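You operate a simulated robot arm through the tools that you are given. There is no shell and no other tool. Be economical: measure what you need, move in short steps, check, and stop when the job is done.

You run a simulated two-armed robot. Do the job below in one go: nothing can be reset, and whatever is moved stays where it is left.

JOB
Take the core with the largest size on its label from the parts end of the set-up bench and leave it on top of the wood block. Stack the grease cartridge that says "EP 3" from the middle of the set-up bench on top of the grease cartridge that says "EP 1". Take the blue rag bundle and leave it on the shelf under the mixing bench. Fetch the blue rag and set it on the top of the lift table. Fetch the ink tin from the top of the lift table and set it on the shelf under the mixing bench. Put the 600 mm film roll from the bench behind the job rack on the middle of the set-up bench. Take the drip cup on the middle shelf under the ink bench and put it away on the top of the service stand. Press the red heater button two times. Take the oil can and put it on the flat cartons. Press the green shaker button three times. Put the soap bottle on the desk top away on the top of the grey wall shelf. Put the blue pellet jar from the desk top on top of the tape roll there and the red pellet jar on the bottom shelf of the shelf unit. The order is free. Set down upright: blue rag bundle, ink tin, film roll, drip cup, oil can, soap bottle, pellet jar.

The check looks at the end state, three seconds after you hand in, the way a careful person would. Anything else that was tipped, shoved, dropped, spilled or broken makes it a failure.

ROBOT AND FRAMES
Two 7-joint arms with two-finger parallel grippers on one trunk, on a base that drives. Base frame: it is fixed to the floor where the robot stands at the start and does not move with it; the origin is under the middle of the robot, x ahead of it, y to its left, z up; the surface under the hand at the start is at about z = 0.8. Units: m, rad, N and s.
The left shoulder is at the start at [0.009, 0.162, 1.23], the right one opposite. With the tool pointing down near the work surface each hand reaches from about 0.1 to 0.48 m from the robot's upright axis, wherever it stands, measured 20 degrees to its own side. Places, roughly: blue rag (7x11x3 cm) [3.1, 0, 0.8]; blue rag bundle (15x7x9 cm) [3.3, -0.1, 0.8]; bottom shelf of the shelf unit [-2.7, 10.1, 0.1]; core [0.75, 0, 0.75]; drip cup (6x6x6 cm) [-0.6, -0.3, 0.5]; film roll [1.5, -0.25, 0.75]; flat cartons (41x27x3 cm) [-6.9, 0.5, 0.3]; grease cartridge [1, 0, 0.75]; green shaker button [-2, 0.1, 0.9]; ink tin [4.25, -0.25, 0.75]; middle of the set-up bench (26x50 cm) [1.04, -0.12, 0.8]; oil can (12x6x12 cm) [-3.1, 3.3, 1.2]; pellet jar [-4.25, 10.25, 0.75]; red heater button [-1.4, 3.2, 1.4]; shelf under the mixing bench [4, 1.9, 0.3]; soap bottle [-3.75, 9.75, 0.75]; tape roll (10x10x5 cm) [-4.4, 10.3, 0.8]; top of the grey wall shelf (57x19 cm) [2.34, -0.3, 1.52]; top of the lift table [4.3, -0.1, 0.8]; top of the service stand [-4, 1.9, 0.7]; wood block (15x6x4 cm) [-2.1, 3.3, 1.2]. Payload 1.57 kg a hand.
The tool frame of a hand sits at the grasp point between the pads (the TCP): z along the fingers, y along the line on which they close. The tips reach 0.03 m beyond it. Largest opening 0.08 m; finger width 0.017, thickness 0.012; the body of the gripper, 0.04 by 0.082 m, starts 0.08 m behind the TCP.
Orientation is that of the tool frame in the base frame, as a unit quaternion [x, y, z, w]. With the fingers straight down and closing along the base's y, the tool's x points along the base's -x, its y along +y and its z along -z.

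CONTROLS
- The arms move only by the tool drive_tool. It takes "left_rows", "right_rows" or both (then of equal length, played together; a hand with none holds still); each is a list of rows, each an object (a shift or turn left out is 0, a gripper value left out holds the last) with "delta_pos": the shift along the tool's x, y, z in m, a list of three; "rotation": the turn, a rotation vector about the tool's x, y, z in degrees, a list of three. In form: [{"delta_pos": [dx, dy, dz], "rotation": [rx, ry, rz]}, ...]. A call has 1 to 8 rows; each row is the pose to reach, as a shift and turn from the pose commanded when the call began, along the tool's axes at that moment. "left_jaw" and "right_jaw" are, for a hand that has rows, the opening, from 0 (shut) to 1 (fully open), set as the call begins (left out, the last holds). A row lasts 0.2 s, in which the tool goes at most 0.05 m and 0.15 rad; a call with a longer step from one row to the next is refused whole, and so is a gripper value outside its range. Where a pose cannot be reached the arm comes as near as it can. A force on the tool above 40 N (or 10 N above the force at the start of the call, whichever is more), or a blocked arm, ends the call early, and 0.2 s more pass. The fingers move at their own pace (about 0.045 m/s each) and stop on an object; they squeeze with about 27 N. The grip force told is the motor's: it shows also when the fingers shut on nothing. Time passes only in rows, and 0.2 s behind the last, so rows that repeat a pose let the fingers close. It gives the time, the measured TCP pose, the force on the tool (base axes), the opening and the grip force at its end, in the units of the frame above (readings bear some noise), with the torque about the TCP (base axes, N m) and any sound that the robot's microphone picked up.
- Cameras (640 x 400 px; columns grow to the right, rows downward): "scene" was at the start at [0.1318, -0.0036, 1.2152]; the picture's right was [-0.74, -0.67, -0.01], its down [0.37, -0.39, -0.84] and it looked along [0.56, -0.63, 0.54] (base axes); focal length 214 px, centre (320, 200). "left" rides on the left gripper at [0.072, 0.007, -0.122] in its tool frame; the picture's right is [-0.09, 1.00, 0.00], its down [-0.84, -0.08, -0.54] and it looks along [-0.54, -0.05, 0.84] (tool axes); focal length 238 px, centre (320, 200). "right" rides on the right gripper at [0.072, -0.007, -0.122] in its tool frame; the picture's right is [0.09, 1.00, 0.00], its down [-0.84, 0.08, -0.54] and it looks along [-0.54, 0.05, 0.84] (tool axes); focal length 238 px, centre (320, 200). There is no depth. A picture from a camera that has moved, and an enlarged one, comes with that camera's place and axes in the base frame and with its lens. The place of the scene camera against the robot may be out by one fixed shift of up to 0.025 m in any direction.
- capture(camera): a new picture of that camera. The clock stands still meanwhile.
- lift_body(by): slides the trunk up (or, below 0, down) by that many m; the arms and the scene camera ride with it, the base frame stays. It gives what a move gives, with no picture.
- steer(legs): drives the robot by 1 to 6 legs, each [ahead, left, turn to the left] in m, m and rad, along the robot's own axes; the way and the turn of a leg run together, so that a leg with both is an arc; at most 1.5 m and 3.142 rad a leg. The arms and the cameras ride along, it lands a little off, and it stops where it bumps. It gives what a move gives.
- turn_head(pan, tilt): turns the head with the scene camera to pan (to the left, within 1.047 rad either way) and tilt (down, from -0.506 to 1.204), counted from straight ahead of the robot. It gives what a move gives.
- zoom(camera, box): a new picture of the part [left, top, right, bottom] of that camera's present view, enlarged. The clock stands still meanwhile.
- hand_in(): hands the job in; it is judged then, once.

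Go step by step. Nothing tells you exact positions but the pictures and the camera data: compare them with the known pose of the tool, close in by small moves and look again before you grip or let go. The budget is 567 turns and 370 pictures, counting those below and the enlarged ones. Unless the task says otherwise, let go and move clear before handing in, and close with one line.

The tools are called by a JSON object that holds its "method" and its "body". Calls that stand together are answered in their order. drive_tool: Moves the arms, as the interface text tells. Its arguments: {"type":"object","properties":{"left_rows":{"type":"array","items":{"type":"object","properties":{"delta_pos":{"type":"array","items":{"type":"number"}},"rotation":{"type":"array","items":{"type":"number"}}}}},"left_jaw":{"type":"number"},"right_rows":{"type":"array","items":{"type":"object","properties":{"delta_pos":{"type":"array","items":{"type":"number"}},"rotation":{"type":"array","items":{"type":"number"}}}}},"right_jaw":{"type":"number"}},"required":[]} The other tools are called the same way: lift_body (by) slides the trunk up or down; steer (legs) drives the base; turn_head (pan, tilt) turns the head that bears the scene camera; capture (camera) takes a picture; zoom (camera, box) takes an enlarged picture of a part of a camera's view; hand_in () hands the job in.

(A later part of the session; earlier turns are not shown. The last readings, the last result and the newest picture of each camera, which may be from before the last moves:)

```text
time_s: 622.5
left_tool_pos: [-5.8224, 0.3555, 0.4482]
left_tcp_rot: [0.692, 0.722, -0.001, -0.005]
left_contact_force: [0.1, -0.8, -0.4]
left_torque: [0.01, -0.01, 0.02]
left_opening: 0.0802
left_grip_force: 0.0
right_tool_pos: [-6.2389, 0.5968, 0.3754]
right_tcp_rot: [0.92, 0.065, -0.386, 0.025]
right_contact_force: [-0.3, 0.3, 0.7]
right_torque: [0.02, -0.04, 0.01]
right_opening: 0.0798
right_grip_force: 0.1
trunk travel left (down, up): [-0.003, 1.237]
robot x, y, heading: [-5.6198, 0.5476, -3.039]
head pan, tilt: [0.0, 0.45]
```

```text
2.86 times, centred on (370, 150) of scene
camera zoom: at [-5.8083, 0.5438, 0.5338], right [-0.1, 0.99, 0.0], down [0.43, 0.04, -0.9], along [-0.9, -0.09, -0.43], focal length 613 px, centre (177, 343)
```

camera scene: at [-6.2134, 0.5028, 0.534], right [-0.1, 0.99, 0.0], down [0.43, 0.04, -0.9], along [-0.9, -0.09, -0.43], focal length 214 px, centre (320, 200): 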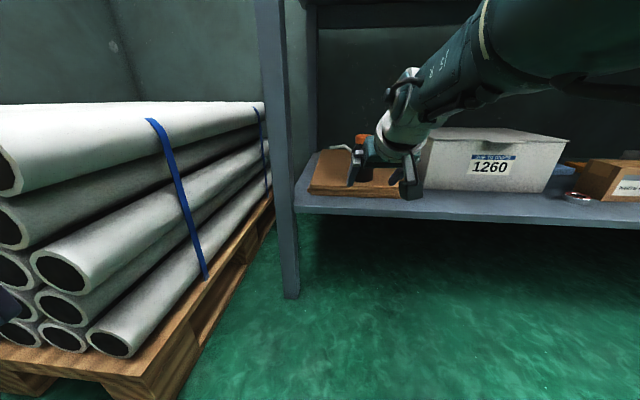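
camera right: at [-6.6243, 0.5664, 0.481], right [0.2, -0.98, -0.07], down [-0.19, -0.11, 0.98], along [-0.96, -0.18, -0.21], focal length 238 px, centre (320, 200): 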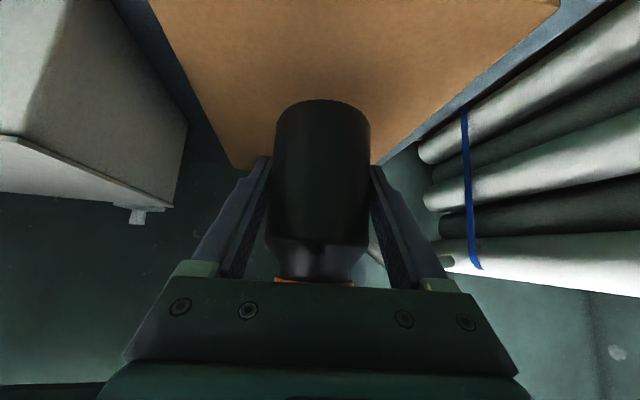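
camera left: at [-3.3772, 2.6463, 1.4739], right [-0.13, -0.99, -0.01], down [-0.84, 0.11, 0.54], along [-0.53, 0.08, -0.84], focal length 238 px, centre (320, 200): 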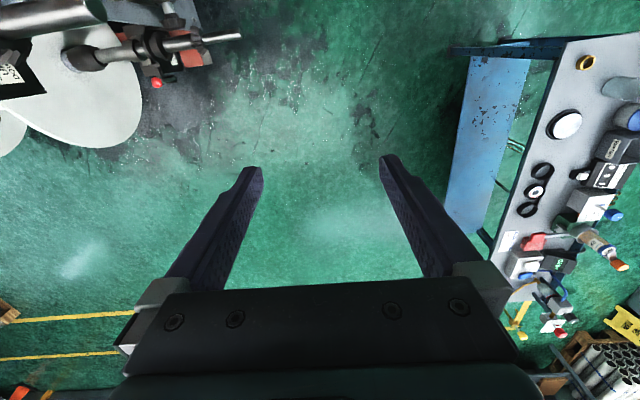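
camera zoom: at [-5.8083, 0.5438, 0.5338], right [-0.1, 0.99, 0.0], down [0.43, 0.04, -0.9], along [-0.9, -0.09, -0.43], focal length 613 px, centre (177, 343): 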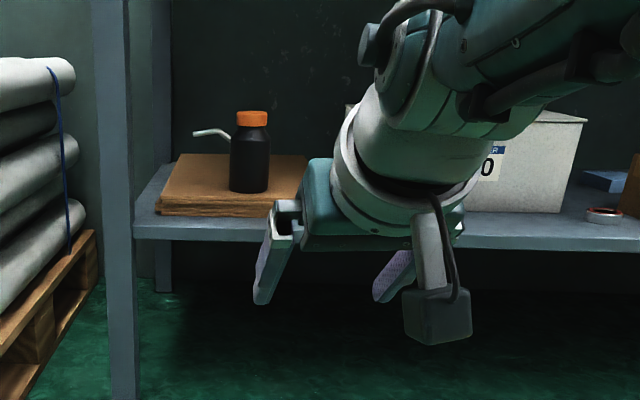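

The oil can stands well on the cartons. Now the desk far north: I raise the trunk, turn north, and drive along x ≈ -6.0 west of the sack pallet.

{"method": "lift_body", "body": {"by": 0.4}}

{"method": "steer", "body": {"legs": [[0, 0, -1.674], [0, 0.3, 0], [1.5, 0, 0], [1.5, 0, 0], [1.0, 0, 0]]}}

{"method": "turn_head", "body": {"pan": -0.3, "tilt": 0.2}}

{"method": "capture", "body": {"camera": "scene"}}

```text
time_s: 626.4
left_tool_pos: [-5.8208, 0.3551, 0.8484]
left_tcp_rot: [0.693, 0.721, -0.001, -0.006]
left_contact_force: [-0.5, 0.5, 0.8]
left_torque: [0.03, 0.03, 0.0]
left_opening: 0.0799
left_grip_force: 0.0
right_tool_pos: [-6.2373, 0.5945, 0.775]
right_tcp_rot: [0.92, 0.064, -0.385, 0.025]
right_contact_force: [-0.4, 0.6, 1.0]
right_torque: [0.0, -0.03, -0.01]
right_opening: 0.0801
right_grip_force: 0.1
trunk travel left (down, up): [-0.403, 0.837]
robot x, y, heading: [-5.6188, 0.545, -3.043]
head pan, tilt: [0.0, 0.45]
```

```text
time_s: 651.1
left_tool_pos: [-6.1101, 4.7226, 0.8494]
left_tcp_rot: [1.0, -0.024, 0.003, -0.004]
left_contact_force: [0.7, -0.3, 0.3]
left_torque: [0.01, 0.01, 0.0]
left_opening: 0.0799
left_grip_force: 0.0
right_tool_pos: [-5.8335, 5.1162, 0.7735]
right_tcp_rot: [0.669, -0.636, -0.278, -0.267]
right_contact_force: [-1.1, 0.6, 0.8]
right_torque: [0.03, 0.01, -0.03]
right_opening: 0.0798
right_grip_force: 0.1
trunk travel left (down, up): [-0.403, 0.837]
robot x, y, heading: [-5.9392, 4.5041, 1.583]
head pan, tilt: [0.0, 0.45]
```

```text
time_s: 651.9
left_tool_pos: [-6.111, 4.7238, 0.8489]
left_tcp_rot: [1.0, -0.023, 0.003, -0.004]
left_contact_force: [-0.4, -0.5, 0.0]
left_torque: [-0.02, -0.02, 0.03]
left_opening: 0.08
left_grip_force: 0.1
right_tool_pos: [-5.8336, 5.1165, 0.7743]
right_tcp_rot: [0.669, -0.636, -0.278, -0.268]
right_contact_force: [0.1, 0.7, 0.0]
right_torque: [-0.01, -0.02, -0.06]
right_opening: 0.0805
right_grip_force: 0.0
trunk travel left (down, up): [-0.403, 0.837]
robot x, y, heading: [-5.9395, 4.5046, 1.58]
head pan, tilt: [-0.3, 0.201]
```

```text
121 pictures are left
camera scene: at [-5.9085, 4.7106, 0.9568], right [0.96, -0.28, 0.0], down [-0.06, -0.19, -0.98], along [0.28, 0.94, -0.2], focal length 214 px, centre (320, 200)
```

scene: 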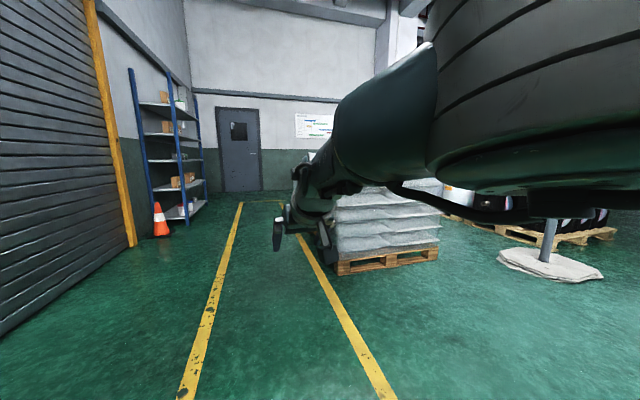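

Corridor is clear. Continue north to y ≈ 8.3, then look east toward the desk.

{"method": "steer", "body": {"legs": [[0, 0.08, -0.012], [1.5, 0, 0], [1.5, 0, 0], [0.8, 0, 0], [0, 0, -0.9]]}}

{"method": "turn_head", "body": {"pan": 0.2, "tilt": 0.25}}

{"method": "capture", "body": {"camera": "scene"}}

```text
time_s: 673.2
left_tool_pos: [-5.9534, 8.5502, 0.8472]
left_tcp_rot: [0.887, -0.461, 0.004, -0.002]
left_contact_force: [0.7, 0.5, -0.2]
left_torque: [0.0, 0.01, 0.0]
left_opening: 0.0802
left_grip_force: 0.1
right_tool_pos: [-5.4733, 8.5717, 0.7763]
right_tcp_rot: [-0.321, 0.865, 0.131, 0.362]
right_contact_force: [0.3, -0.4, 0.0]
right_torque: [0.02, 0.05, 0.01]
right_opening: 0.08
right_grip_force: 0.1
trunk travel left (down, up): [-0.403, 0.837]
robot x, y, heading: [-6.0202, 8.2783, 0.676]
head pan, tilt: [-0.3, 0.201]
```

```text
time_s: 674.1
left_tool_pos: [-5.9532, 8.551, 0.8489]
left_tcp_rot: [0.887, -0.461, 0.005, -0.003]
left_contact_force: [0.0, -0.1, 0.2]
left_torque: [-0.03, -0.01, 0.02]
left_opening: 0.0801
left_grip_force: 0.1
right_tool_pos: [-5.4726, 8.5716, 0.775]
right_tcp_rot: [-0.322, 0.864, 0.133, 0.363]
right_contact_force: [0.4, -0.5, -0.1]
right_torque: [0.01, -0.01, 0.0]
right_opening: 0.0799
right_grip_force: 0.1
trunk travel left (down, up): [-0.403, 0.837]
robot x, y, heading: [-6.0187, 8.2836, 0.671]
head pan, tilt: [0.201, 0.25]
```

```text
120 pictures are left
camera scene: at [-5.8773, 8.4291, 0.9523], right [0.76, -0.64, 0.0], down [-0.16, -0.19, -0.97], along [0.62, 0.74, -0.25], focal length 214 px, centre (320, 200)
```

scene: 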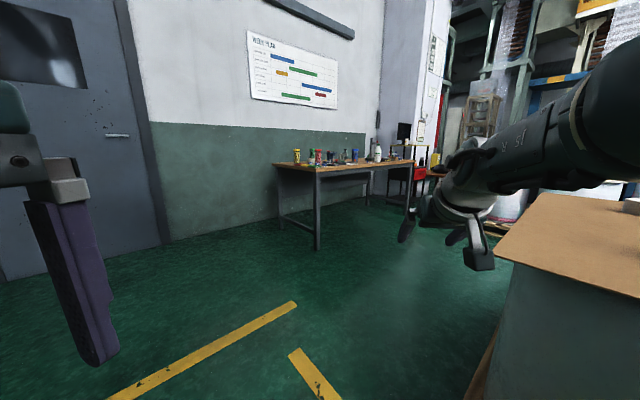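

The desk is ahead (front edge y ≈ 9.85). I go north first to pass the box, then east in front of the desk.

{"method": "steer", "body": {"legs": [[0, 0, 0.9], [0.82, 0, 0], [0, -1.0, 0], [0, -0.65, 0]]}}

{"method": "lift_body", "body": {"by": 0.25}}

{"method": "turn_head", "body": {"pan": 0, "tilt": 0.5}}

{"method": "capture", "body": {"camera": "scene"}}

```text
time_s: 688.7
left_tool_pos: [-4.5587, 9.3067, 0.848]
left_tcp_rot: [1.0, -0.026, 0.003, -0.005]
left_contact_force: [-0.1, -0.2, -0.4]
left_torque: [0.01, -0.04, 0.0]
left_opening: 0.0797
left_grip_force: 0.1
right_tool_pos: [-4.2804, 9.698, 0.7736]
right_tcp_rot: [0.668, -0.637, -0.277, -0.268]
right_contact_force: [-0.8, 0.4, 0.2]
right_torque: [0.02, -0.01, 0.05]
right_opening: 0.0799
right_grip_force: 0.0
trunk travel left (down, up): [-0.403, 0.837]
robot x, y, heading: [-4.3875, 9.0907, 1.575]
head pan, tilt: [0.201, 0.25]
```

```text
time_s: 691.2
left_tool_pos: [-4.5592, 9.3077, 1.0968]
left_tcp_rot: [1.0, -0.027, 0.003, -0.005]
left_contact_force: [-0.1, -0.2, -0.3]
left_torque: [0.04, -0.01, 0.0]
left_opening: 0.0801
left_grip_force: 0.1
right_tool_pos: [-4.2802, 9.6982, 1.0244]
right_tcp_rot: [0.668, -0.636, -0.278, -0.268]
right_contact_force: [-0.6, 0.5, 0.0]
right_torque: [0.02, -0.01, -0.01]
right_opening: 0.0802
right_grip_force: 0.1
trunk travel left (down, up): [-0.653, 0.587]
robot x, y, heading: [-4.3887, 9.0865, 1.579]
head pan, tilt: [0.201, 0.25]
```

```text
time_s: 692.0
left_tool_pos: [-4.5592, 9.3073, 1.0982]
left_tcp_rot: [1.0, -0.026, 0.003, -0.004]
left_contact_force: [0.4, -0.6, 0.4]
left_torque: [0.0, -0.01, -0.01]
left_opening: 0.0803
left_grip_force: 0.1
right_tool_pos: [-4.2796, 9.6992, 1.0248]
right_tcp_rot: [0.668, -0.636, -0.278, -0.268]
right_contact_force: [-0.2, -0.9, 1.1]
right_torque: [-0.02, 0.01, 0.01]
right_opening: 0.08
right_grip_force: 0.1
trunk travel left (down, up): [-0.653, 0.587]
robot x, y, heading: [-4.3806, 9.0872, 1.58]
head pan, tilt: [0.0, 0.499]
```

```text
119 pictures are left
camera scene: at [-4.3845, 9.2955, 1.1792], right [1.0, 0.01, 0.0], down [0.0, -0.48, -0.88], along [-0.01, 0.88, -0.48], focal length 214 px, centre (320, 200)
```

scene: 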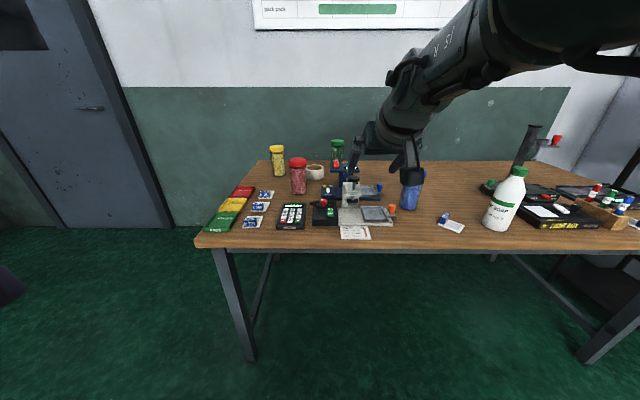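

{"method": "zoom", "body": {"camera": "scene", "box": [200, 130, 440, 250]}}

```text
2.67 times, centred on (320, 190) of scene
camera zoom: at [-4.3845, 9.2955, 1.1792], right [1.0, 0.01, 0.0], down [0.0, -0.48, -0.88], along [-0.01, 0.88, -0.48], focal length 572 px, centre (320, 227)
```

zoom: 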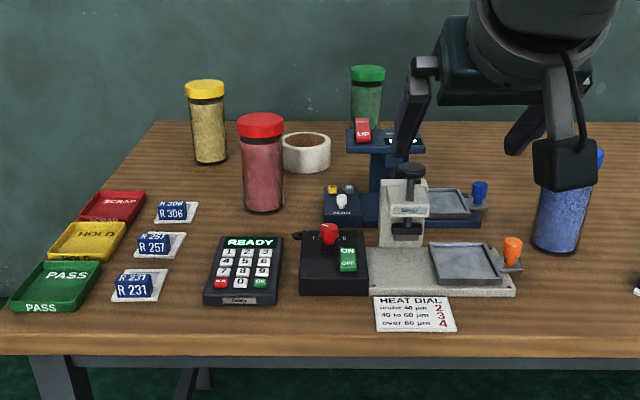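

Blue jar ≈ (-4.06, 9.98), red jar ≈ (-4.48, 10.10), tape roll ≈ (-4.42, 10.26), soap ≈ (-3.84, 9.85). I use the left hand for the blue jar: first turn it back to closing sideways.

{"method": "drive_tool", "body": {"left_rows": [{"delta_pos": [0, -0.015, 0], "rotation": [0, 0, 8]}, {"delta_pos": [0, -0.03, 0], "rotation": [0, 0, 16]}, {"delta_pos": [0, -0.045, 0], "rotation": [0, 0, 24]}, {"delta_pos": [0, -0.06, 0], "rotation": [0, 0, 32]}, {"delta_pos": [0, -0.075, 0], "rotation": [0, 0, 40]}, {"delta_pos": [0, -0.09, 0], "rotation": [0, 0, 48]}, {"delta_pos": [0, -0.105, 0], "rotation": [0, 0, 56]}, {"delta_pos": [0, -0.12, 0], "rotation": [0, 0, 64]}]}}

{"method": "steer", "body": {"legs": [[0, -0.48, -0.008]]}}

```text
time_s: 693.8
left_tool_pos: [-4.5518, 9.4272, 1.0975]
left_tcp_rot: [0.833, -0.553, 0.0, -0.005]
left_contact_force: [0.5, -0.4, -0.3]
left_torque: [-0.04, -0.01, -0.04]
left_opening: 0.0798
left_grip_force: 0.0
right_tool_pos: [-4.2793, 9.699, 1.0239]
right_tcp_rot: [0.668, -0.637, -0.277, -0.268]
right_contact_force: [-0.5, -0.5, 0.0]
right_torque: [0.04, 0.03, -0.02]
right_opening: 0.0801
right_grip_force: 0.1
trunk travel left (down, up): [-0.653, 0.587]
robot x, y, heading: [-4.3904, 9.0868, 1.576]
head pan, tilt: [0.0, 0.499]
```

```text
time_s: 696.6
left_tool_pos: [-4.0746, 9.4288, 1.0986]
left_tcp_rot: [0.832, -0.555, 0.001, -0.005]
left_contact_force: [-1.0, 0.3, -0.1]
left_torque: [-0.02, 0.02, -0.02]
left_opening: 0.08
left_grip_force: 0.1
right_tool_pos: [-3.8017, 9.6999, 1.0241]
right_tcp_rot: [0.665, -0.639, -0.277, -0.269]
right_contact_force: [-0.8, -0.2, -0.4]
right_torque: [0.01, 0.02, -0.01]
right_opening: 0.0798
right_grip_force: 0.1
trunk travel left (down, up): [-0.653, 0.587]
robot x, y, heading: [-3.9102, 9.0894, 1.57]
head pan, tilt: [0.0, 0.499]
```

{"method": "drive_tool", "body": {"left_rows": [{"delta_pos": [-0.025, -0.01, 0.007], "rotation": [1.3, -6.3, 3.1]}, {"delta_pos": [-0.05, -0.02, 0.014], "rotation": [2.5, -12.7, 6.1]}, {"delta_pos": [-0.075, -0.031, 0.021], "rotation": [3.8, -19, 9.2]}, {"delta_pos": [-0.1, -0.042, 0.028], "rotation": [5.1, -25.4, 12.2]}, {"delta_pos": [-0.125, -0.052, 0.035], "rotation": [6.4, -31.7, 15.3]}, {"delta_pos": [-0.15, -0.062, 0.042], "rotation": [7.6, -38, 18.3]}, {"delta_pos": [-0.1755, -0.073, 0.05], "rotation": [8.9, -44.4, 21.4]}], "left_jaw": 1}}

{"method": "capture", "body": {"camera": "left"}}

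{"method": "capture", "body": {"camera": "scene"}}

```text
time_s: 698.2
left_tool_pos: [-4.0754, 9.6205, 1.052]
left_tcp_rot: [0.652, -0.652, -0.271, -0.276]
left_contact_force: [0.3, 0.1, 0.0]
left_torque: [0.02, -0.01, 0.01]
left_opening: 0.08
left_grip_force: 0.1
right_tool_pos: [-3.8022, 9.7002, 1.0243]
right_tcp_rot: [0.666, -0.639, -0.277, -0.269]
right_contact_force: [0.3, -0.3, -0.1]
right_torque: [-0.01, 0.02, 0.0]
right_opening: 0.0802
right_grip_force: 0.0
trunk travel left (down, up): [-0.653, 0.587]
robot x, y, heading: [-3.9111, 9.0917, 1.57]
head pan, tilt: [0.0, 0.499]
```

```text
117 pictures are left
camera left: at [-4.0829, 9.483, 1.085], right [-1.0, 0.07, 0.06], down [0.07, 0.2, 0.98], along [0.05, 0.98, -0.2], focal length 238 px, centre (320, 200)
```

left: 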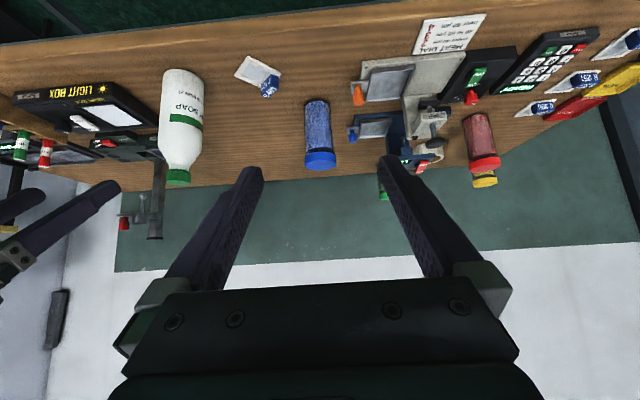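

```text
116 pictures are left
camera scene: at [-3.9091, 9.2972, 1.1792], right [1.0, 0.0, 0.0], down [0.0, -0.48, -0.88], along [0.0, 0.88, -0.48], focal length 214 px, centre (320, 200)
```

scene: 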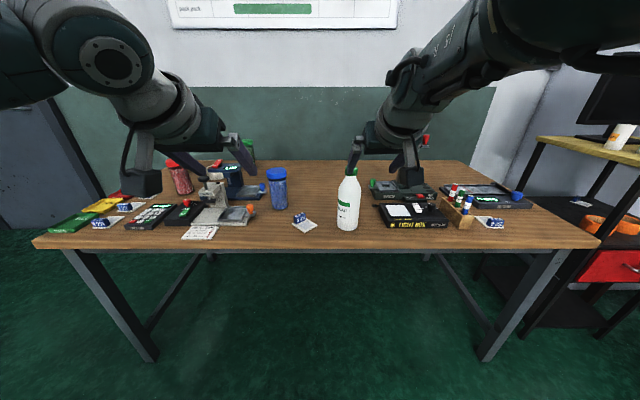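

Blue jar axis ≈ (-4.06, 10.02), desk z ≈ 0.75, lid top ≈ 0.895. I lift the right hand out of the way of the soap bottle first, then approach with the left.

{"method": "drive_tool", "body": {"right_rows": [{"delta_pos": [0.008, -0.02, -0.036]}, {"delta_pos": [0.016, -0.04, -0.072]}, {"delta_pos": [0.024, -0.06, -0.108]}, {"delta_pos": [0.032, -0.08, -0.144]}, {"delta_pos": [0.037, -0.1, -0.18]}, {"delta_pos": [0.04, -0.12, -0.215]}]}}

{"method": "lift_body", "body": {"by": -0.15}}

{"method": "steer", "body": {"legs": [[0, -0.014, 0], [0.3, 0, 0]]}}

{"method": "capture", "body": {"camera": "left"}}

{"method": "capture", "body": {"camera": "scene"}}

```text
time_s: 699.6
left_tool_pos: [-4.0773, 9.6212, 1.0509]
left_tcp_rot: [0.653, -0.651, -0.272, -0.275]
left_contact_force: [-0.2, 0.6, -0.5]
left_torque: [0.0, 0.01, -0.01]
left_opening: 0.0798
left_grip_force: 0.1
right_tool_pos: [-3.8026, 9.6995, 1.024]
right_tcp_rot: [0.666, -0.639, -0.276, -0.269]
right_contact_force: [-0.8, -0.4, -0.2]
right_torque: [-0.01, -0.02, 0.0]
right_opening: 0.08
right_grip_force: 0.0
right hand out of reach, approached as far as the arm can: row 1, 2, 3, 4, 5, 6
trunk travel left (down, up): [-0.653, 0.587]
robot x, y, heading: [-3.9143, 9.0921, 1.57]
head pan, tilt: [0.0, 0.499]
```

```text
time_s: 701.4
left_tool_pos: [-4.0755, 9.6202, 0.9005]
left_tcp_rot: [0.653, -0.651, -0.272, -0.276]
left_contact_force: [0.0, -0.1, 0.2]
left_torque: [0.0, -0.02, -0.03]
left_opening: 0.0799
left_grip_force: 0.0
right_tool_pos: [-3.8023, 9.7004, 0.8735]
right_tcp_rot: [0.666, -0.639, -0.277, -0.269]
right_contact_force: [0.3, 0.4, 0.3]
right_torque: [-0.02, -0.01, -0.03]
right_opening: 0.08
right_grip_force: 0.0
trunk travel left (down, up): [-0.503, 0.737]
robot x, y, heading: [-3.9142, 9.0927, 1.569]
head pan, tilt: [0.0, 0.499]
```

```text
time_s: 703.8
left_tool_pos: [-4.0622, 9.9189, 0.9005]
left_tcp_rot: [0.653, -0.651, -0.272, -0.276]
left_contact_force: [0.2, 0.0, 0.5]
left_torque: [-0.01, 0.03, 0.02]
left_opening: 0.0801
left_grip_force: 0.1
right_tool_pos: [-3.7889, 9.9977, 0.8737]
right_tcp_rot: [0.666, -0.639, -0.277, -0.269]
right_contact_force: [0.7, -0.1, -0.2]
right_torque: [0.02, 0.01, 0.03]
right_opening: 0.0799
right_grip_force: 0.2
trunk travel left (down, up): [-0.503, 0.737]
robot x, y, heading: [-3.8956, 9.3886, 1.574]
head pan, tilt: [0.0, 0.499]
```

```text
115 pictures are left
camera left: at [-4.0692, 9.7803, 0.9351], right [-1.0, 0.06, 0.06], down [0.07, 0.2, 0.98], along [0.05, 0.98, -0.2], focal length 238 px, centre (320, 200)
```

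left: 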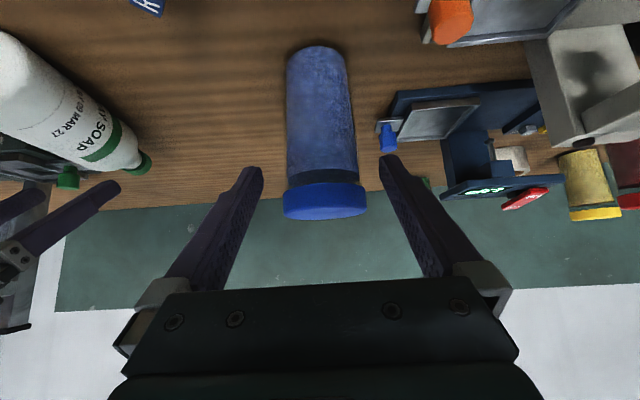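

```text
114 pictures are left
camera scene: at [-3.8954, 9.595, 1.0292], right [1.0, 0.0, 0.0], down [0.0, -0.48, -0.88], along [0.0, 0.88, -0.48], focal length 214 px, centre (320, 200)
```

scene: 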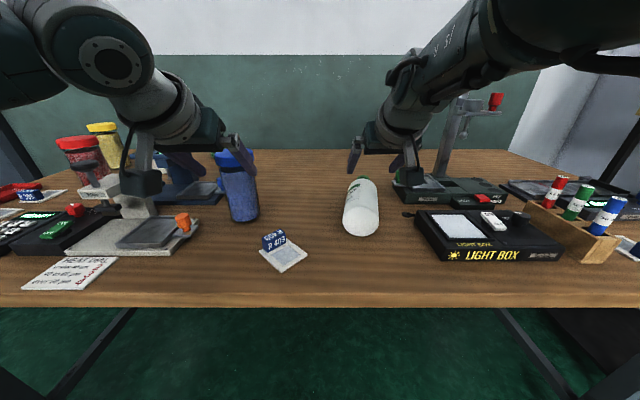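

{"method": "zoom", "body": {"camera": "scene", "box": [310, 130, 430, 250]}}

{"method": "capture", "body": {"camera": "right"}}

```text
3.33 times, centred on (370, 190) of scene
camera zoom: at [-3.8954, 9.595, 1.0292], right [1.0, 0.0, 0.0], down [0.0, -0.48, -0.88], along [0.0, 0.88, -0.48], focal length 715 px, centre (153, 233)
```

zoom: 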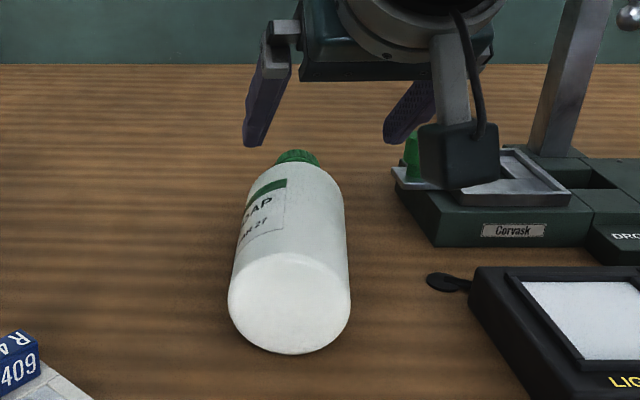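

```text
112 pictures are left
camera right: at [-3.7777, 9.8608, 0.9092], right [-0.99, -0.1, -0.07], down [-0.09, 0.2, 0.98], along [-0.09, 0.97, -0.21], focal length 238 px, centre (320, 200)
```

right: 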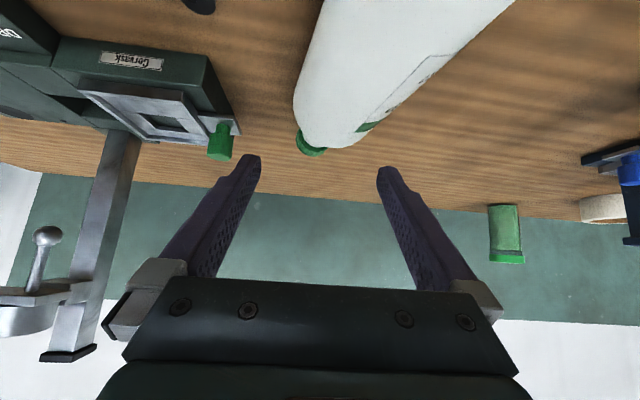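

The soap bottle got tipped by my idle right hand (it lies on the desk, closed; I'll set it upright on its shelf later). I continue carefully with the blue jar: advance along the tool axis.

{"method": "drive_tool", "body": {"left_rows": [{"delta_pos": [0.001, 0.005, 0.035]}, {"delta_pos": [0.002, 0.005, 0.07]}, {"delta_pos": [0.003, 0.005, 0.1]}]}}

{"method": "capture", "body": {"camera": "left"}}

```text
time_s: 704.6
left_tool_pos: [-4.0665, 9.988, 0.8316]
left_tcp_rot: [0.652, -0.651, -0.273, -0.278]
left_contact_force: [1.2, -4.4, 9.8]
left_torque: [-0.02, 0.06, 0.04]
left_opening: 0.0802
left_grip_force: 0.1
right_tool_pos: [-3.7892, 9.9981, 0.8755]
right_tcp_rot: [0.665, -0.639, -0.276, -0.269]
right_contact_force: [-0.3, 0.5, 1.8]
right_torque: [0.0, 0.01, -0.02]
right_opening: 0.08
right_grip_force: 0.1
trunk travel left (down, up): [-0.503, 0.737]
robot x, y, heading: [-3.8991, 9.386, 1.573]
head pan, tilt: [0.0, 0.499]
```

```text
111 pictures are left
camera left: at [-4.0735, 9.8494, 0.865], right [-1.0, 0.07, 0.06], down [0.07, 0.19, 0.98], along [0.05, 0.98, -0.2], focal length 238 px, centre (320, 200)
```

left: 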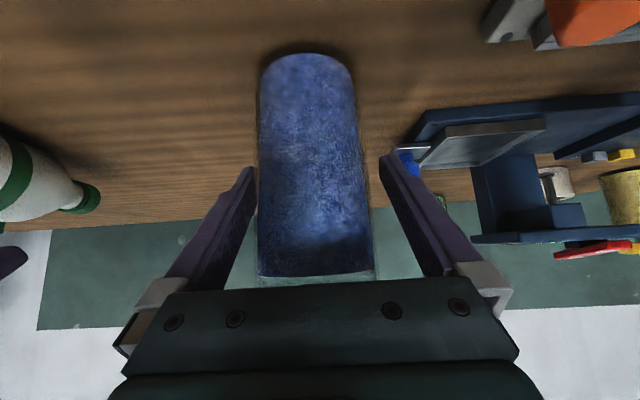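

{"method": "drive_tool", "body": {"left_rows": [{"delta_pos": [0, -0.002, -0.006]}, {"delta_pos": [0, -0.005, -0.006]}]}}

{"method": "drive_tool", "body": {"left_rows": [{"delta_pos": [0, 0, 0]}, {"delta_pos": [0, 0, 0]}, {"delta_pos": [0, 0, 0]}], "left_jaw": 0}}

{"method": "capture", "body": {"camera": "left"}}

```text
time_s: 705.2
left_tool_pos: [-4.0622, 9.9822, 0.8313]
left_tcp_rot: [0.654, -0.651, -0.272, -0.274]
left_contact_force: [-1.2, 0.2, 0.0]
left_torque: [-0.04, -0.04, -0.01]
left_opening: 0.08
left_grip_force: 0.2
right_tool_pos: [-3.7887, 9.9977, 0.8743]
right_tcp_rot: [0.666, -0.639, -0.277, -0.269]
right_contact_force: [-0.5, 0.9, 0.3]
right_torque: [0.03, -0.02, 0.01]
right_opening: 0.0801
right_grip_force: 0.1
trunk travel left (down, up): [-0.503, 0.737]
robot x, y, heading: [-3.8968, 9.3876, 1.567]
head pan, tilt: [0.0, 0.499]
```

```text
time_s: 706.0
left_tool_pos: [-4.0625, 9.9823, 0.8312]
left_tcp_rot: [0.654, -0.65, -0.272, -0.275]
left_contact_force: [0.5, 1.0, -0.3]
left_torque: [0.04, 0.02, -0.03]
left_opening: 0.0673
left_grip_force: 27.0
right_tool_pos: [-3.7883, 9.998, 0.8748]
right_tcp_rot: [0.665, -0.639, -0.276, -0.269]
right_contact_force: [0.3, 0.2, -0.3]
right_torque: [-0.01, 0.05, -0.01]
right_opening: 0.0802
right_grip_force: 0.0
trunk travel left (down, up): [-0.503, 0.737]
robot x, y, heading: [-3.8965, 9.385, 1.571]
head pan, tilt: [0.0, 0.499]
```

```text
110 pictures are left
camera left: at [-4.069, 9.8441, 0.8672], right [-1.0, 0.06, 0.06], down [0.07, 0.2, 0.98], along [0.05, 0.98, -0.2], focal length 238 px, centre (320, 200)
```

left: 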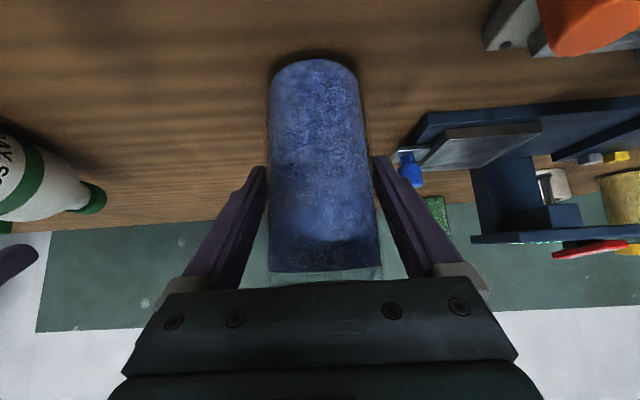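

The blue jar is gripped. The red jar stands in the way of the tape roll, so I take the red jar next with the right hand. Raise, back off and shift left.

{"method": "lift_body", "body": {"by": 0.27}}

{"method": "steer", "body": {"legs": [[-0.33, 0, 0], [0, 0.69, 0]]}}

{"method": "capture", "body": {"camera": "right"}}

{"method": "capture", "body": {"camera": "scene"}}

```text
time_s: 708.8
left_tool_pos: [-4.0629, 9.9822, 1.1009]
left_tcp_rot: [0.654, -0.651, -0.27, -0.275]
left_contact_force: [0.1, -0.7, -2.2]
left_torque: [-0.04, 0.01, 0.0]
left_opening: 0.0674
left_grip_force: 27.0
right_tool_pos: [-3.7893, 9.9964, 1.1441]
right_tcp_rot: [0.665, -0.639, -0.276, -0.269]
right_contact_force: [-0.7, 0.5, 0.7]
right_torque: [0.02, -0.02, 0.01]
right_opening: 0.08
right_grip_force: 0.0
trunk travel left (down, up): [-0.773, 0.467]
robot x, y, heading: [-3.8981, 9.3882, 1.573]
head pan, tilt: [0.0, 0.499]
```

```text
time_s: 714.4
left_tool_pos: [-4.7662, 9.6484, 1.1025]
left_tcp_rot: [0.656, -0.649, -0.271, -0.275]
left_contact_force: [-0.3, 0.5, -3.0]
left_torque: [0.01, 0.02, 0.01]
left_opening: 0.0674
left_grip_force: 27.0
right_tool_pos: [-4.4932, 9.666, 1.1441]
right_tcp_rot: [0.668, -0.636, -0.278, -0.269]
right_contact_force: [0.7, 0.4, 0.1]
right_torque: [0.02, -0.04, 0.02]
right_opening: 0.0802
right_grip_force: 0.1
trunk travel left (down, up): [-0.773, 0.467]
robot x, y, heading: [-4.6007, 9.0529, 1.574]
head pan, tilt: [0.0, 0.499]
```

```text
109 pictures are left
camera right: at [-4.4809, 9.5289, 1.179], right [-0.99, -0.11, -0.07], down [-0.09, 0.2, 0.98], along [-0.09, 0.97, -0.21], focal length 238 px, centre (320, 200)
```

right: 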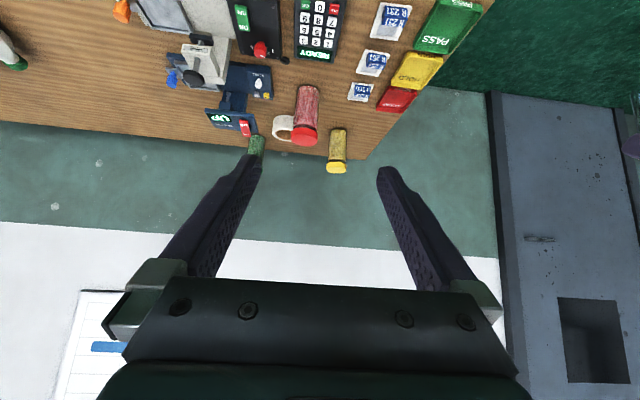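

```text
108 pictures are left
camera scene: at [-4.5967, 9.2624, 1.2991], right [1.0, 0.01, 0.0], down [0.0, -0.48, -0.88], along [-0.01, 0.88, -0.48], focal length 214 px, centre (320, 200)
```

scene: 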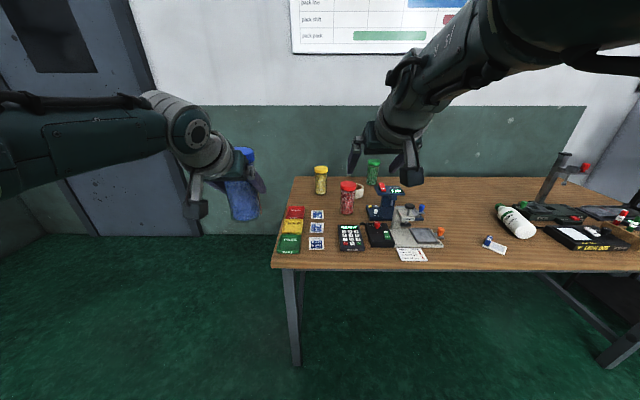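

{"method": "drive_tool", "body": {"left_rows": [{"delta_pos": [-0.022, 0.01, -0.021]}, {"delta_pos": [-0.044, 0.02, -0.042]}, {"delta_pos": [-0.066, 0.03, -0.063]}, {"delta_pos": [-0.086, 0.04, -0.084]}]}}

{"method": "lift_body", "body": {"by": -0.23}}

{"method": "steer", "body": {"legs": [[0, -0.01, 0], [0.3, 0, 0]]}}

{"method": "capture", "body": {"camera": "right"}}

{"method": "capture", "body": {"camera": "scene"}}

```text
time_s: 715.4
left_tool_pos: [-4.8069, 9.6494, 1.2208]
left_tcp_rot: [0.656, -0.649, -0.272, -0.274]
left_contact_force: [-0.6, -0.1, -3.3]
left_torque: [0.04, 0.0, -0.01]
left_opening: 0.0677
left_grip_force: 27.1
right_tool_pos: [-4.4933, 9.6661, 1.1428]
right_tcp_rot: [0.667, -0.637, -0.278, -0.269]
right_contact_force: [-0.5, 0.0, -0.5]
right_torque: [0.04, -0.04, -0.02]
right_opening: 0.0799
right_grip_force: 0.1
trunk travel left (down, up): [-0.773, 0.467]
robot x, y, heading: [-4.6002, 9.059, 1.579]
head pan, tilt: [0.0, 0.499]
```

```text
time_s: 717.8
left_tool_pos: [-4.8056, 9.6486, 0.9909]
left_tcp_rot: [0.656, -0.649, -0.272, -0.275]
left_contact_force: [-0.4, 0.9, -3.6]
left_torque: [0.02, -0.03, -0.01]
left_opening: 0.0674
left_grip_force: 26.7
right_tool_pos: [-4.4936, 9.6649, 0.9144]
right_tcp_rot: [0.667, -0.637, -0.278, -0.268]
right_contact_force: [-0.1, 0.0, 0.1]
right_torque: [-0.02, 0.0, -0.01]
right_opening: 0.0801
right_grip_force: 0.0
trunk travel left (down, up): [-0.543, 0.697]
robot x, y, heading: [-4.5949, 9.0559, 1.574]
head pan, tilt: [0.0, 0.499]
```

```text
time_s: 720.2
left_tool_pos: [-4.7958, 9.9466, 0.9902]
left_tcp_rot: [0.654, -0.65, -0.271, -0.275]
left_contact_force: [0.9, -0.2, -2.5]
left_torque: [0.02, -0.02, -0.03]
left_opening: 0.0672
left_grip_force: 27.2
right_tool_pos: [-4.4808, 9.963, 0.9142]
right_tcp_rot: [0.667, -0.638, -0.277, -0.268]
right_contact_force: [0.1, 1.5, 0.5]
right_torque: [-0.02, 0.02, -0.02]
right_opening: 0.0798
right_grip_force: 0.1
trunk travel left (down, up): [-0.543, 0.697]
robot x, y, heading: [-4.5876, 9.3534, 1.573]
head pan, tilt: [0.0, 0.499]
```

```text
107 pictures are left
camera right: at [-4.4704, 9.8255, 0.949], right [-0.99, -0.11, -0.07], down [-0.09, 0.2, 0.98], along [-0.09, 0.97, -0.21], focal length 238 px, centre (320, 200)
```

right: 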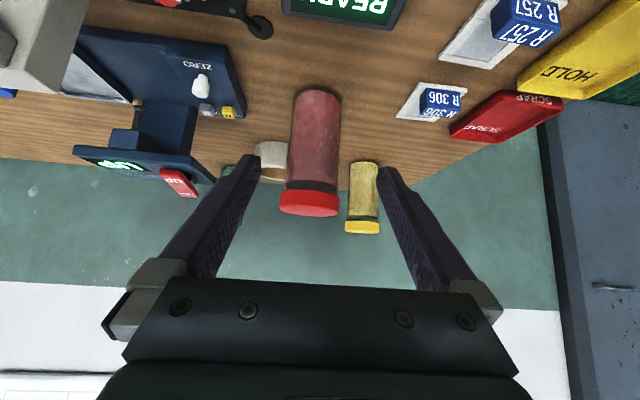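

```text
106 pictures are left
camera scene: at [-4.5875, 9.5596, 1.0691], right [1.0, 0.0, 0.0], down [0.0, -0.48, -0.88], along [0.0, 0.88, -0.48], focal length 214 px, centre (320, 200)
```

scene: 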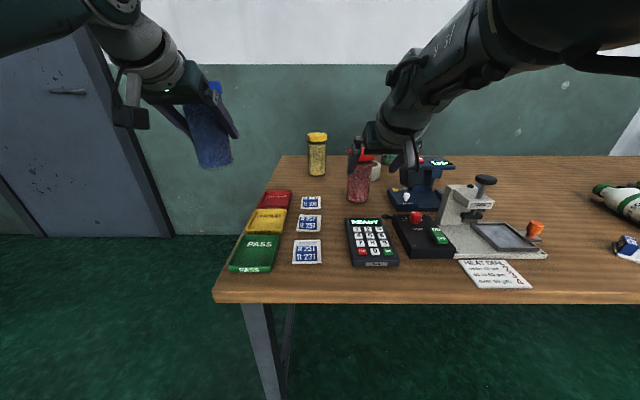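

{"method": "drive_tool", "body": {"right_rows": [{"delta_pos": [0, -0.004, 0]}, {"delta_pos": [0, -0.007, 0]}]}}

{"method": "steer", "body": {"legs": [[0.075, 0, 0]]}}

{"method": "capture", "body": {"camera": "right"}}

```text
time_s: 720.8
left_tool_pos: [-4.7962, 9.9458, 0.9902]
left_tcp_rot: [0.655, -0.651, -0.271, -0.274]
left_contact_force: [-0.6, 0.2, -2.9]
left_torque: [0.01, -0.01, 0.0]
left_opening: 0.0675
left_grip_force: 27.0
right_tool_pos: [-4.4748, 9.9616, 0.9145]
right_tcp_rot: [0.667, -0.638, -0.276, -0.268]
right_contact_force: [0.3, -0.5, -0.2]
right_torque: [0.0, 0.0, 0.01]
right_opening: 0.0799
right_grip_force: 0.1
trunk travel left (down, up): [-0.543, 0.697]
robot x, y, heading: [-4.5892, 9.3534, 1.574]
head pan, tilt: [0.0, 0.499]
```

```text
time_s: 721.8
left_tool_pos: [-4.7959, 10.0214, 0.9909]
left_tcp_rot: [0.655, -0.65, -0.272, -0.274]
left_contact_force: [-0.1, -0.1, -3.1]
left_torque: [-0.03, -0.03, 0.02]
left_opening: 0.0673
left_grip_force: 26.5
right_tool_pos: [-4.4763, 10.0367, 0.9138]
right_tcp_rot: [0.667, -0.638, -0.277, -0.268]
right_contact_force: [-0.5, 0.2, -0.2]
right_torque: [-0.01, -0.02, -0.02]
right_opening: 0.0801
right_grip_force: 0.1
trunk travel left (down, up): [-0.543, 0.697]
robot x, y, heading: [-4.5923, 9.4257, 1.578]
head pan, tilt: [0.0, 0.499]
```

```text
105 pictures are left
camera right: at [-4.4643, 9.8997, 0.9491], right [-0.99, -0.11, -0.07], down [-0.09, 0.2, 0.98], along [-0.09, 0.97, -0.21], focal length 238 px, centre (320, 200)
```

right: 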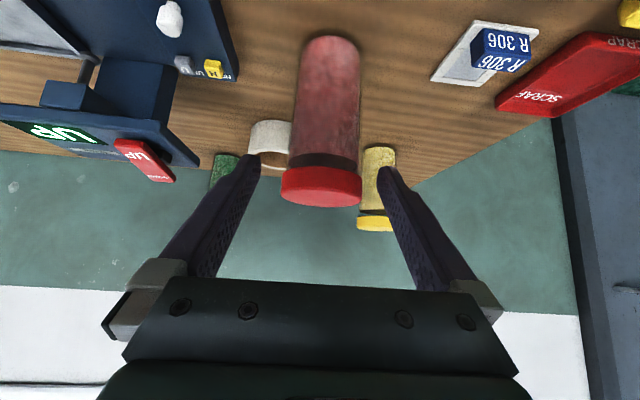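

{"method": "drive_tool", "body": {"right_rows": [{"delta_pos": [0.024, 0, 0.01]}, {"delta_pos": [0.024, 0, 0.04]}, {"delta_pos": [0.024, 0, 0.065]}, {"delta_pos": [0.024, 0, 0.078]}]}}

{"method": "capture", "body": {"camera": "right"}}

```text
time_s: 722.8
left_tool_pos: [-4.7956, 10.0214, 0.9908]
left_tcp_rot: [0.654, -0.651, -0.27, -0.274]
left_contact_force: [-0.3, -0.6, -3.8]
left_torque: [-0.01, 0.04, 0.0]
left_opening: 0.0675
left_grip_force: 27.0
right_tool_pos: [-4.4666, 10.029, 0.8777]
right_tcp_rot: [0.667, -0.638, -0.277, -0.268]
right_contact_force: [0.4, -1.3, -0.3]
right_torque: [0.03, 0.0, 0.0]
right_opening: 0.0801
right_grip_force: 0.1
right hand out of reach, approached as far as the arm can: row 2, 3, 4
trunk travel left (down, up): [-0.543, 0.697]
robot x, y, heading: [-4.5882, 9.4276, 1.571]
head pan, tilt: [0.0, 0.499]
```

```text
104 pictures are left
camera right: at [-4.4548, 9.8932, 0.9128], right [-0.99, -0.11, -0.07], down [-0.09, 0.2, 0.98], along [-0.09, 0.97, -0.21], focal length 238 px, centre (320, 200)
```

right: 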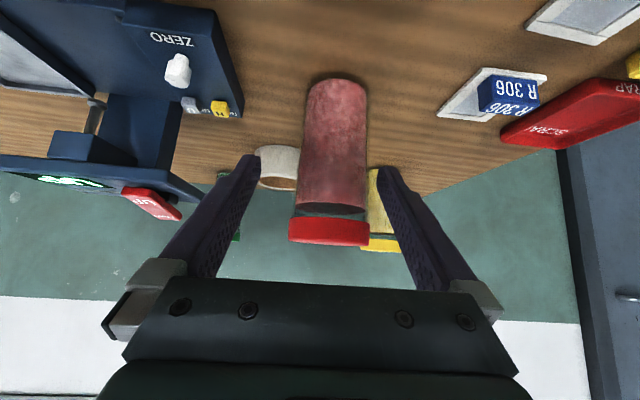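

{"method": "drive_tool", "body": {"right_rows": [{"delta_pos": [0, 0.004, 0]}, {"delta_pos": [0, 0.008, 0]}]}}

{"method": "lift_body", "body": {"by": -0.04}}

{"method": "steer", "body": {"legs": [[0.04, 0, 0]]}}

{"method": "capture", "body": {"camera": "right"}}

```text
time_s: 723.4
left_tool_pos: [-4.796, 10.0195, 0.9904]
left_tcp_rot: [0.655, -0.65, -0.27, -0.274]
left_contact_force: [1.5, 0.1, -2.7]
left_torque: [0.01, 0.03, -0.01]
left_opening: 0.0669
left_grip_force: 27.1
right_tool_pos: [-4.4748, 10.0295, 0.8784]
right_tcp_rot: [0.668, -0.637, -0.278, -0.268]
right_contact_force: [0.0, -0.5, 0.9]
right_torque: [0.01, 0.01, 0.0]
right_opening: 0.0801
right_grip_force: 0.1
trunk travel left (down, up): [-0.543, 0.697]
robot x, y, heading: [-4.59, 9.4237, 1.575]
head pan, tilt: [0.0, 0.499]
```

```text
time_s: 724.2
left_tool_pos: [-4.7967, 10.021, 0.95]
left_tcp_rot: [0.655, -0.649, -0.272, -0.274]
left_contact_force: [0.2, -0.6, -2.3]
left_torque: [0.0, 0.0, 0.02]
left_opening: 0.0671
left_grip_force: 27.3
right_tool_pos: [-4.4755, 10.0297, 0.84]
right_tcp_rot: [0.666, -0.638, -0.277, -0.269]
right_contact_force: [-0.4, -1.1, 0.3]
right_torque: [-0.02, 0.02, 0.05]
right_opening: 0.08
right_grip_force: 0.1
trunk travel left (down, up): [-0.503, 0.737]
robot x, y, heading: [-4.5908, 9.4262, 1.574]
head pan, tilt: [0.0, 0.499]
```

```text
time_s: 725.1
left_tool_pos: [-4.7966, 10.0601, 0.9505]
left_tcp_rot: [0.655, -0.649, -0.272, -0.274]
left_contact_force: [-0.8, 0.6, -2.1]
left_torque: [-0.03, 0.06, -0.01]
left_opening: 0.0675
left_grip_force: 26.7
right_tool_pos: [-4.4751, 10.0686, 0.8396]
right_tcp_rot: [0.667, -0.638, -0.277, -0.268]
right_contact_force: [0.2, 1.0, 0.4]
right_torque: [-0.01, -0.01, 0.02]
right_opening: 0.08
right_grip_force: 0.0
trunk travel left (down, up): [-0.503, 0.737]
robot x, y, heading: [-4.5905, 9.4673, 1.577]
head pan, tilt: [0.0, 0.499]
```

```text
103 pictures are left
camera right: at [-4.4632, 9.9328, 0.8746], right [-0.99, -0.11, -0.07], down [-0.09, 0.2, 0.98], along [-0.09, 0.97, -0.21], focal length 238 px, centre (320, 200)
```

right: 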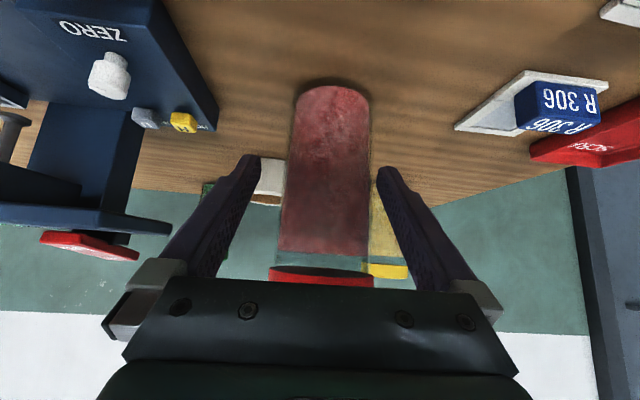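

{"method": "drive_tool", "body": {"right_rows": [{"delta_pos": [0, 0.004, 0]}, {"delta_pos": [0, 0.004, 0.004]}]}}

{"method": "steer", "body": {"legs": [[0.014, 0, 0]]}}

{"method": "drive_tool", "body": {"right_rows": [{"delta_pos": [0, 0, 0]}, {"delta_pos": [0, 0, 0]}, {"delta_pos": [0, 0, 0]}], "right_jaw": 0}}

{"method": "capture", "body": {"camera": "right"}}

```text
time_s: 725.7
left_tool_pos: [-4.7961, 10.0604, 0.9494]
left_tcp_rot: [0.655, -0.65, -0.271, -0.274]
left_contact_force: [0.6, 0.1, -3.0]
left_torque: [0.0, -0.01, -0.01]
left_opening: 0.0672
left_grip_force: 27.2
right_tool_pos: [-4.4782, 10.0689, 0.8366]
right_tcp_rot: [0.668, -0.637, -0.277, -0.268]
right_contact_force: [0.2, -0.4, 0.1]
right_torque: [0.02, 0.04, 0.02]
right_opening: 0.08
right_grip_force: 0.0
right hand out of reach, approached as far as the arm can: row 2
trunk travel left (down, up): [-0.503, 0.737]
robot x, y, heading: [-4.5909, 9.4641, 1.575]
head pan, tilt: [0.0, 0.499]
```

```text
time_s: 726.5
left_tool_pos: [-4.7966, 10.0745, 0.9508]
left_tcp_rot: [0.656, -0.65, -0.271, -0.273]
left_contact_force: [-0.2, 0.0, -2.4]
left_torque: [-0.04, 0.0, 0.03]
left_opening: 0.0675
left_grip_force: 27.0
right_tool_pos: [-4.4779, 10.0819, 0.8381]
right_tcp_rot: [0.667, -0.637, -0.278, -0.269]
right_contact_force: [0.1, -0.4, 0.0]
right_torque: [-0.03, -0.02, -0.01]
right_opening: 0.0797
right_grip_force: 0.1
trunk travel left (down, up): [-0.503, 0.737]
robot x, y, heading: [-4.594, 9.4806, 1.576]
head pan, tilt: [0.0, 0.499]
```

```text
time_s: 727.3
left_tool_pos: [-4.7967, 10.0735, 0.9504]
left_tcp_rot: [0.656, -0.649, -0.272, -0.273]
left_contact_force: [0.9, -0.5, -2.9]
left_torque: [-0.04, 0.0, -0.03]
left_opening: 0.0676
left_grip_force: 26.8
right_tool_pos: [-4.4791, 10.0816, 0.8369]
right_tcp_rot: [0.667, -0.637, -0.277, -0.268]
right_contact_force: [0.1, -0.6, 0.9]
right_torque: [0.03, 0.06, 0.12]
right_opening: 0.0669
right_grip_force: 27.4
trunk travel left (down, up): [-0.503, 0.737]
robot x, y, heading: [-4.5923, 9.4807, 1.58]
head pan, tilt: [0.0, 0.499]
```

```text
102 pictures are left
camera right: at [-4.4663, 9.9451, 0.8724], right [-0.99, -0.11, -0.07], down [-0.09, 0.2, 0.98], along [-0.09, 0.97, -0.21], focal length 238 px, centre (320, 200)
```

right: 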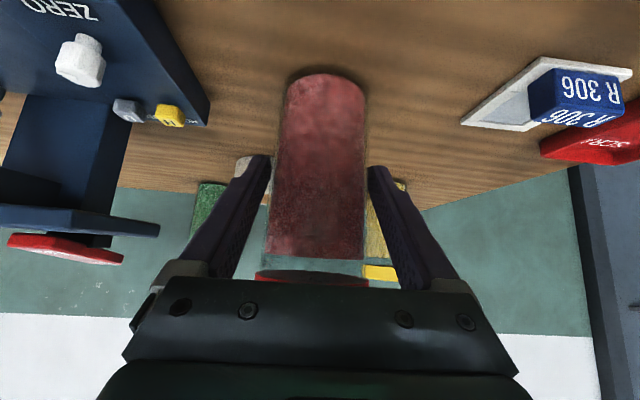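

Red jar gripped. I lift, back off, and move the red jar up and back while I place the blue jar.

{"method": "lift_body", "body": {"by": 0.2}}

{"method": "steer", "body": {"legs": [[-0.2, 0, 0]]}}

{"method": "drive_tool", "body": {"right_rows": [{"delta_pos": [-0.003, -0.008, -0.026]}, {"delta_pos": [-0.005, -0.016, -0.052]}, {"delta_pos": [-0.007, -0.024, -0.078]}, {"delta_pos": [-0.009, -0.032, -0.105]}, {"delta_pos": [-0.012, -0.04, -0.131]}, {"delta_pos": [-0.014, -0.046, -0.157]}]}}

{"method": "capture", "body": {"camera": "left"}}

{"method": "capture", "body": {"camera": "scene"}}

```text
time_s: 729.4
left_tool_pos: [-4.7951, 10.0731, 1.1483]
left_tcp_rot: [0.655, -0.65, -0.271, -0.274]
left_contact_force: [0.6, -0.8, -3.0]
left_torque: [-0.05, 0.01, 0.02]
left_opening: 0.0672
left_grip_force: 27.3
right_tool_pos: [-4.4789, 10.081, 1.0371]
right_tcp_rot: [0.667, -0.637, -0.278, -0.269]
right_contact_force: [-0.2, -0.4, -3.8]
right_torque: [-0.06, 0.01, 0.03]
right_opening: 0.0666
right_grip_force: 27.0
trunk travel left (down, up): [-0.703, 0.537]
robot x, y, heading: [-4.5892, 9.4767, 1.575]
head pan, tilt: [0.0, 0.499]
```

```text
time_s: 731.0
left_tool_pos: [-4.7972, 9.8769, 1.1498]
left_tcp_rot: [0.656, -0.649, -0.271, -0.273]
left_contact_force: [-0.3, 0.5, -2.9]
left_torque: [0.0, 0.03, -0.03]
left_opening: 0.0671
left_grip_force: 27.6
right_tool_pos: [-4.4779, 9.8853, 1.0372]
right_tcp_rot: [0.668, -0.637, -0.277, -0.268]
right_contact_force: [-1.1, 0.3, -3.2]
right_torque: [-0.04, -0.01, -0.03]
right_opening: 0.0665
right_grip_force: 26.7
trunk travel left (down, up): [-0.703, 0.537]
robot x, y, heading: [-4.5901, 9.2842, 1.58]
head pan, tilt: [0.0, 0.499]
```

```text
time_s: 732.4
left_tool_pos: [-4.7967, 9.8772, 1.1502]
left_tcp_rot: [0.656, -0.649, -0.272, -0.274]
left_contact_force: [-0.1, 0.0, -3.7]
left_torque: [0.0, -0.01, -0.03]
left_opening: 0.0673
left_grip_force: 26.5
right_tool_pos: [-4.477, 9.885, 1.0373]
right_tcp_rot: [0.667, -0.637, -0.278, -0.269]
right_contact_force: [0.0, 0.0, -3.1]
right_torque: [-0.07, 0.03, 0.01]
right_opening: 0.0669
right_grip_force: 27.0
right hand out of reach, approached as far as the arm can: row 1, 2, 3, 4, 5, 6
trunk travel left (down, up): [-0.703, 0.537]
robot x, y, heading: [-4.5921, 9.2823, 1.577]
head pan, tilt: [0.0, 0.499]
```

```text
101 pictures are left
camera left: at [-4.8023, 9.7387, 1.1847], right [-1.0, 0.06, 0.06], down [0.07, 0.2, 0.98], along [0.04, 0.98, -0.21], focal length 238 px, centre (320, 200)
```

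left: 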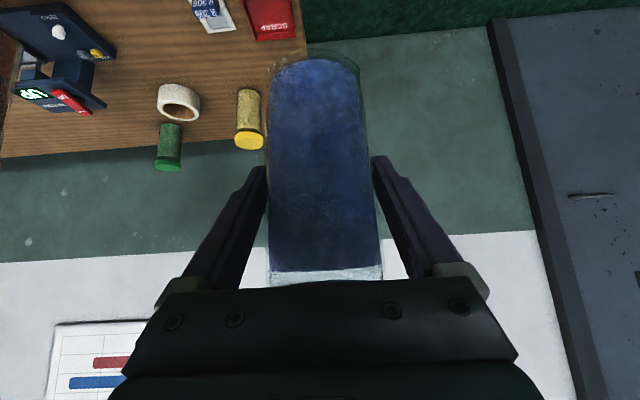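

```text
100 pictures are left
camera scene: at [-4.5876, 9.4899, 1.229], right [1.0, 0.01, 0.0], down [0.0, -0.48, -0.88], along [-0.01, 0.88, -0.48], focal length 214 px, centre (320, 200)
```

scene: 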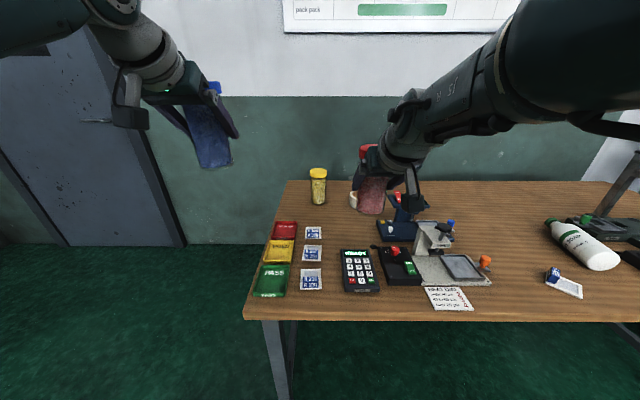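

{"method": "zoom", "body": {"camera": "left", "box": [120, 60, 280, 180]}}

```text
3.33 times, centred on (200, 120) of left
camera zoom: at [-4.8023, 9.7387, 1.1847], right [-1.0, 0.06, 0.06], down [0.07, 0.2, 0.98], along [0.04, 0.98, -0.21], focal length 794 px, centre (720, 467)
```

zoom: 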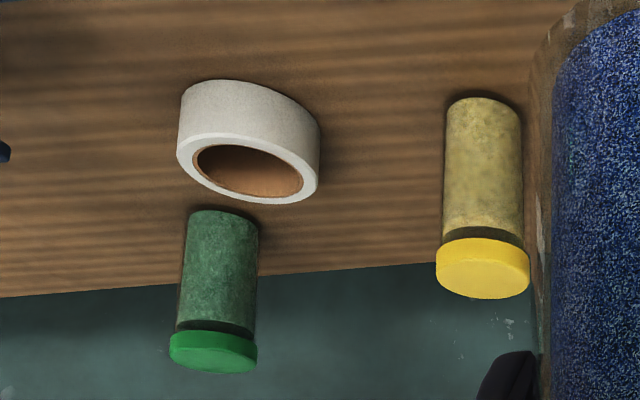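

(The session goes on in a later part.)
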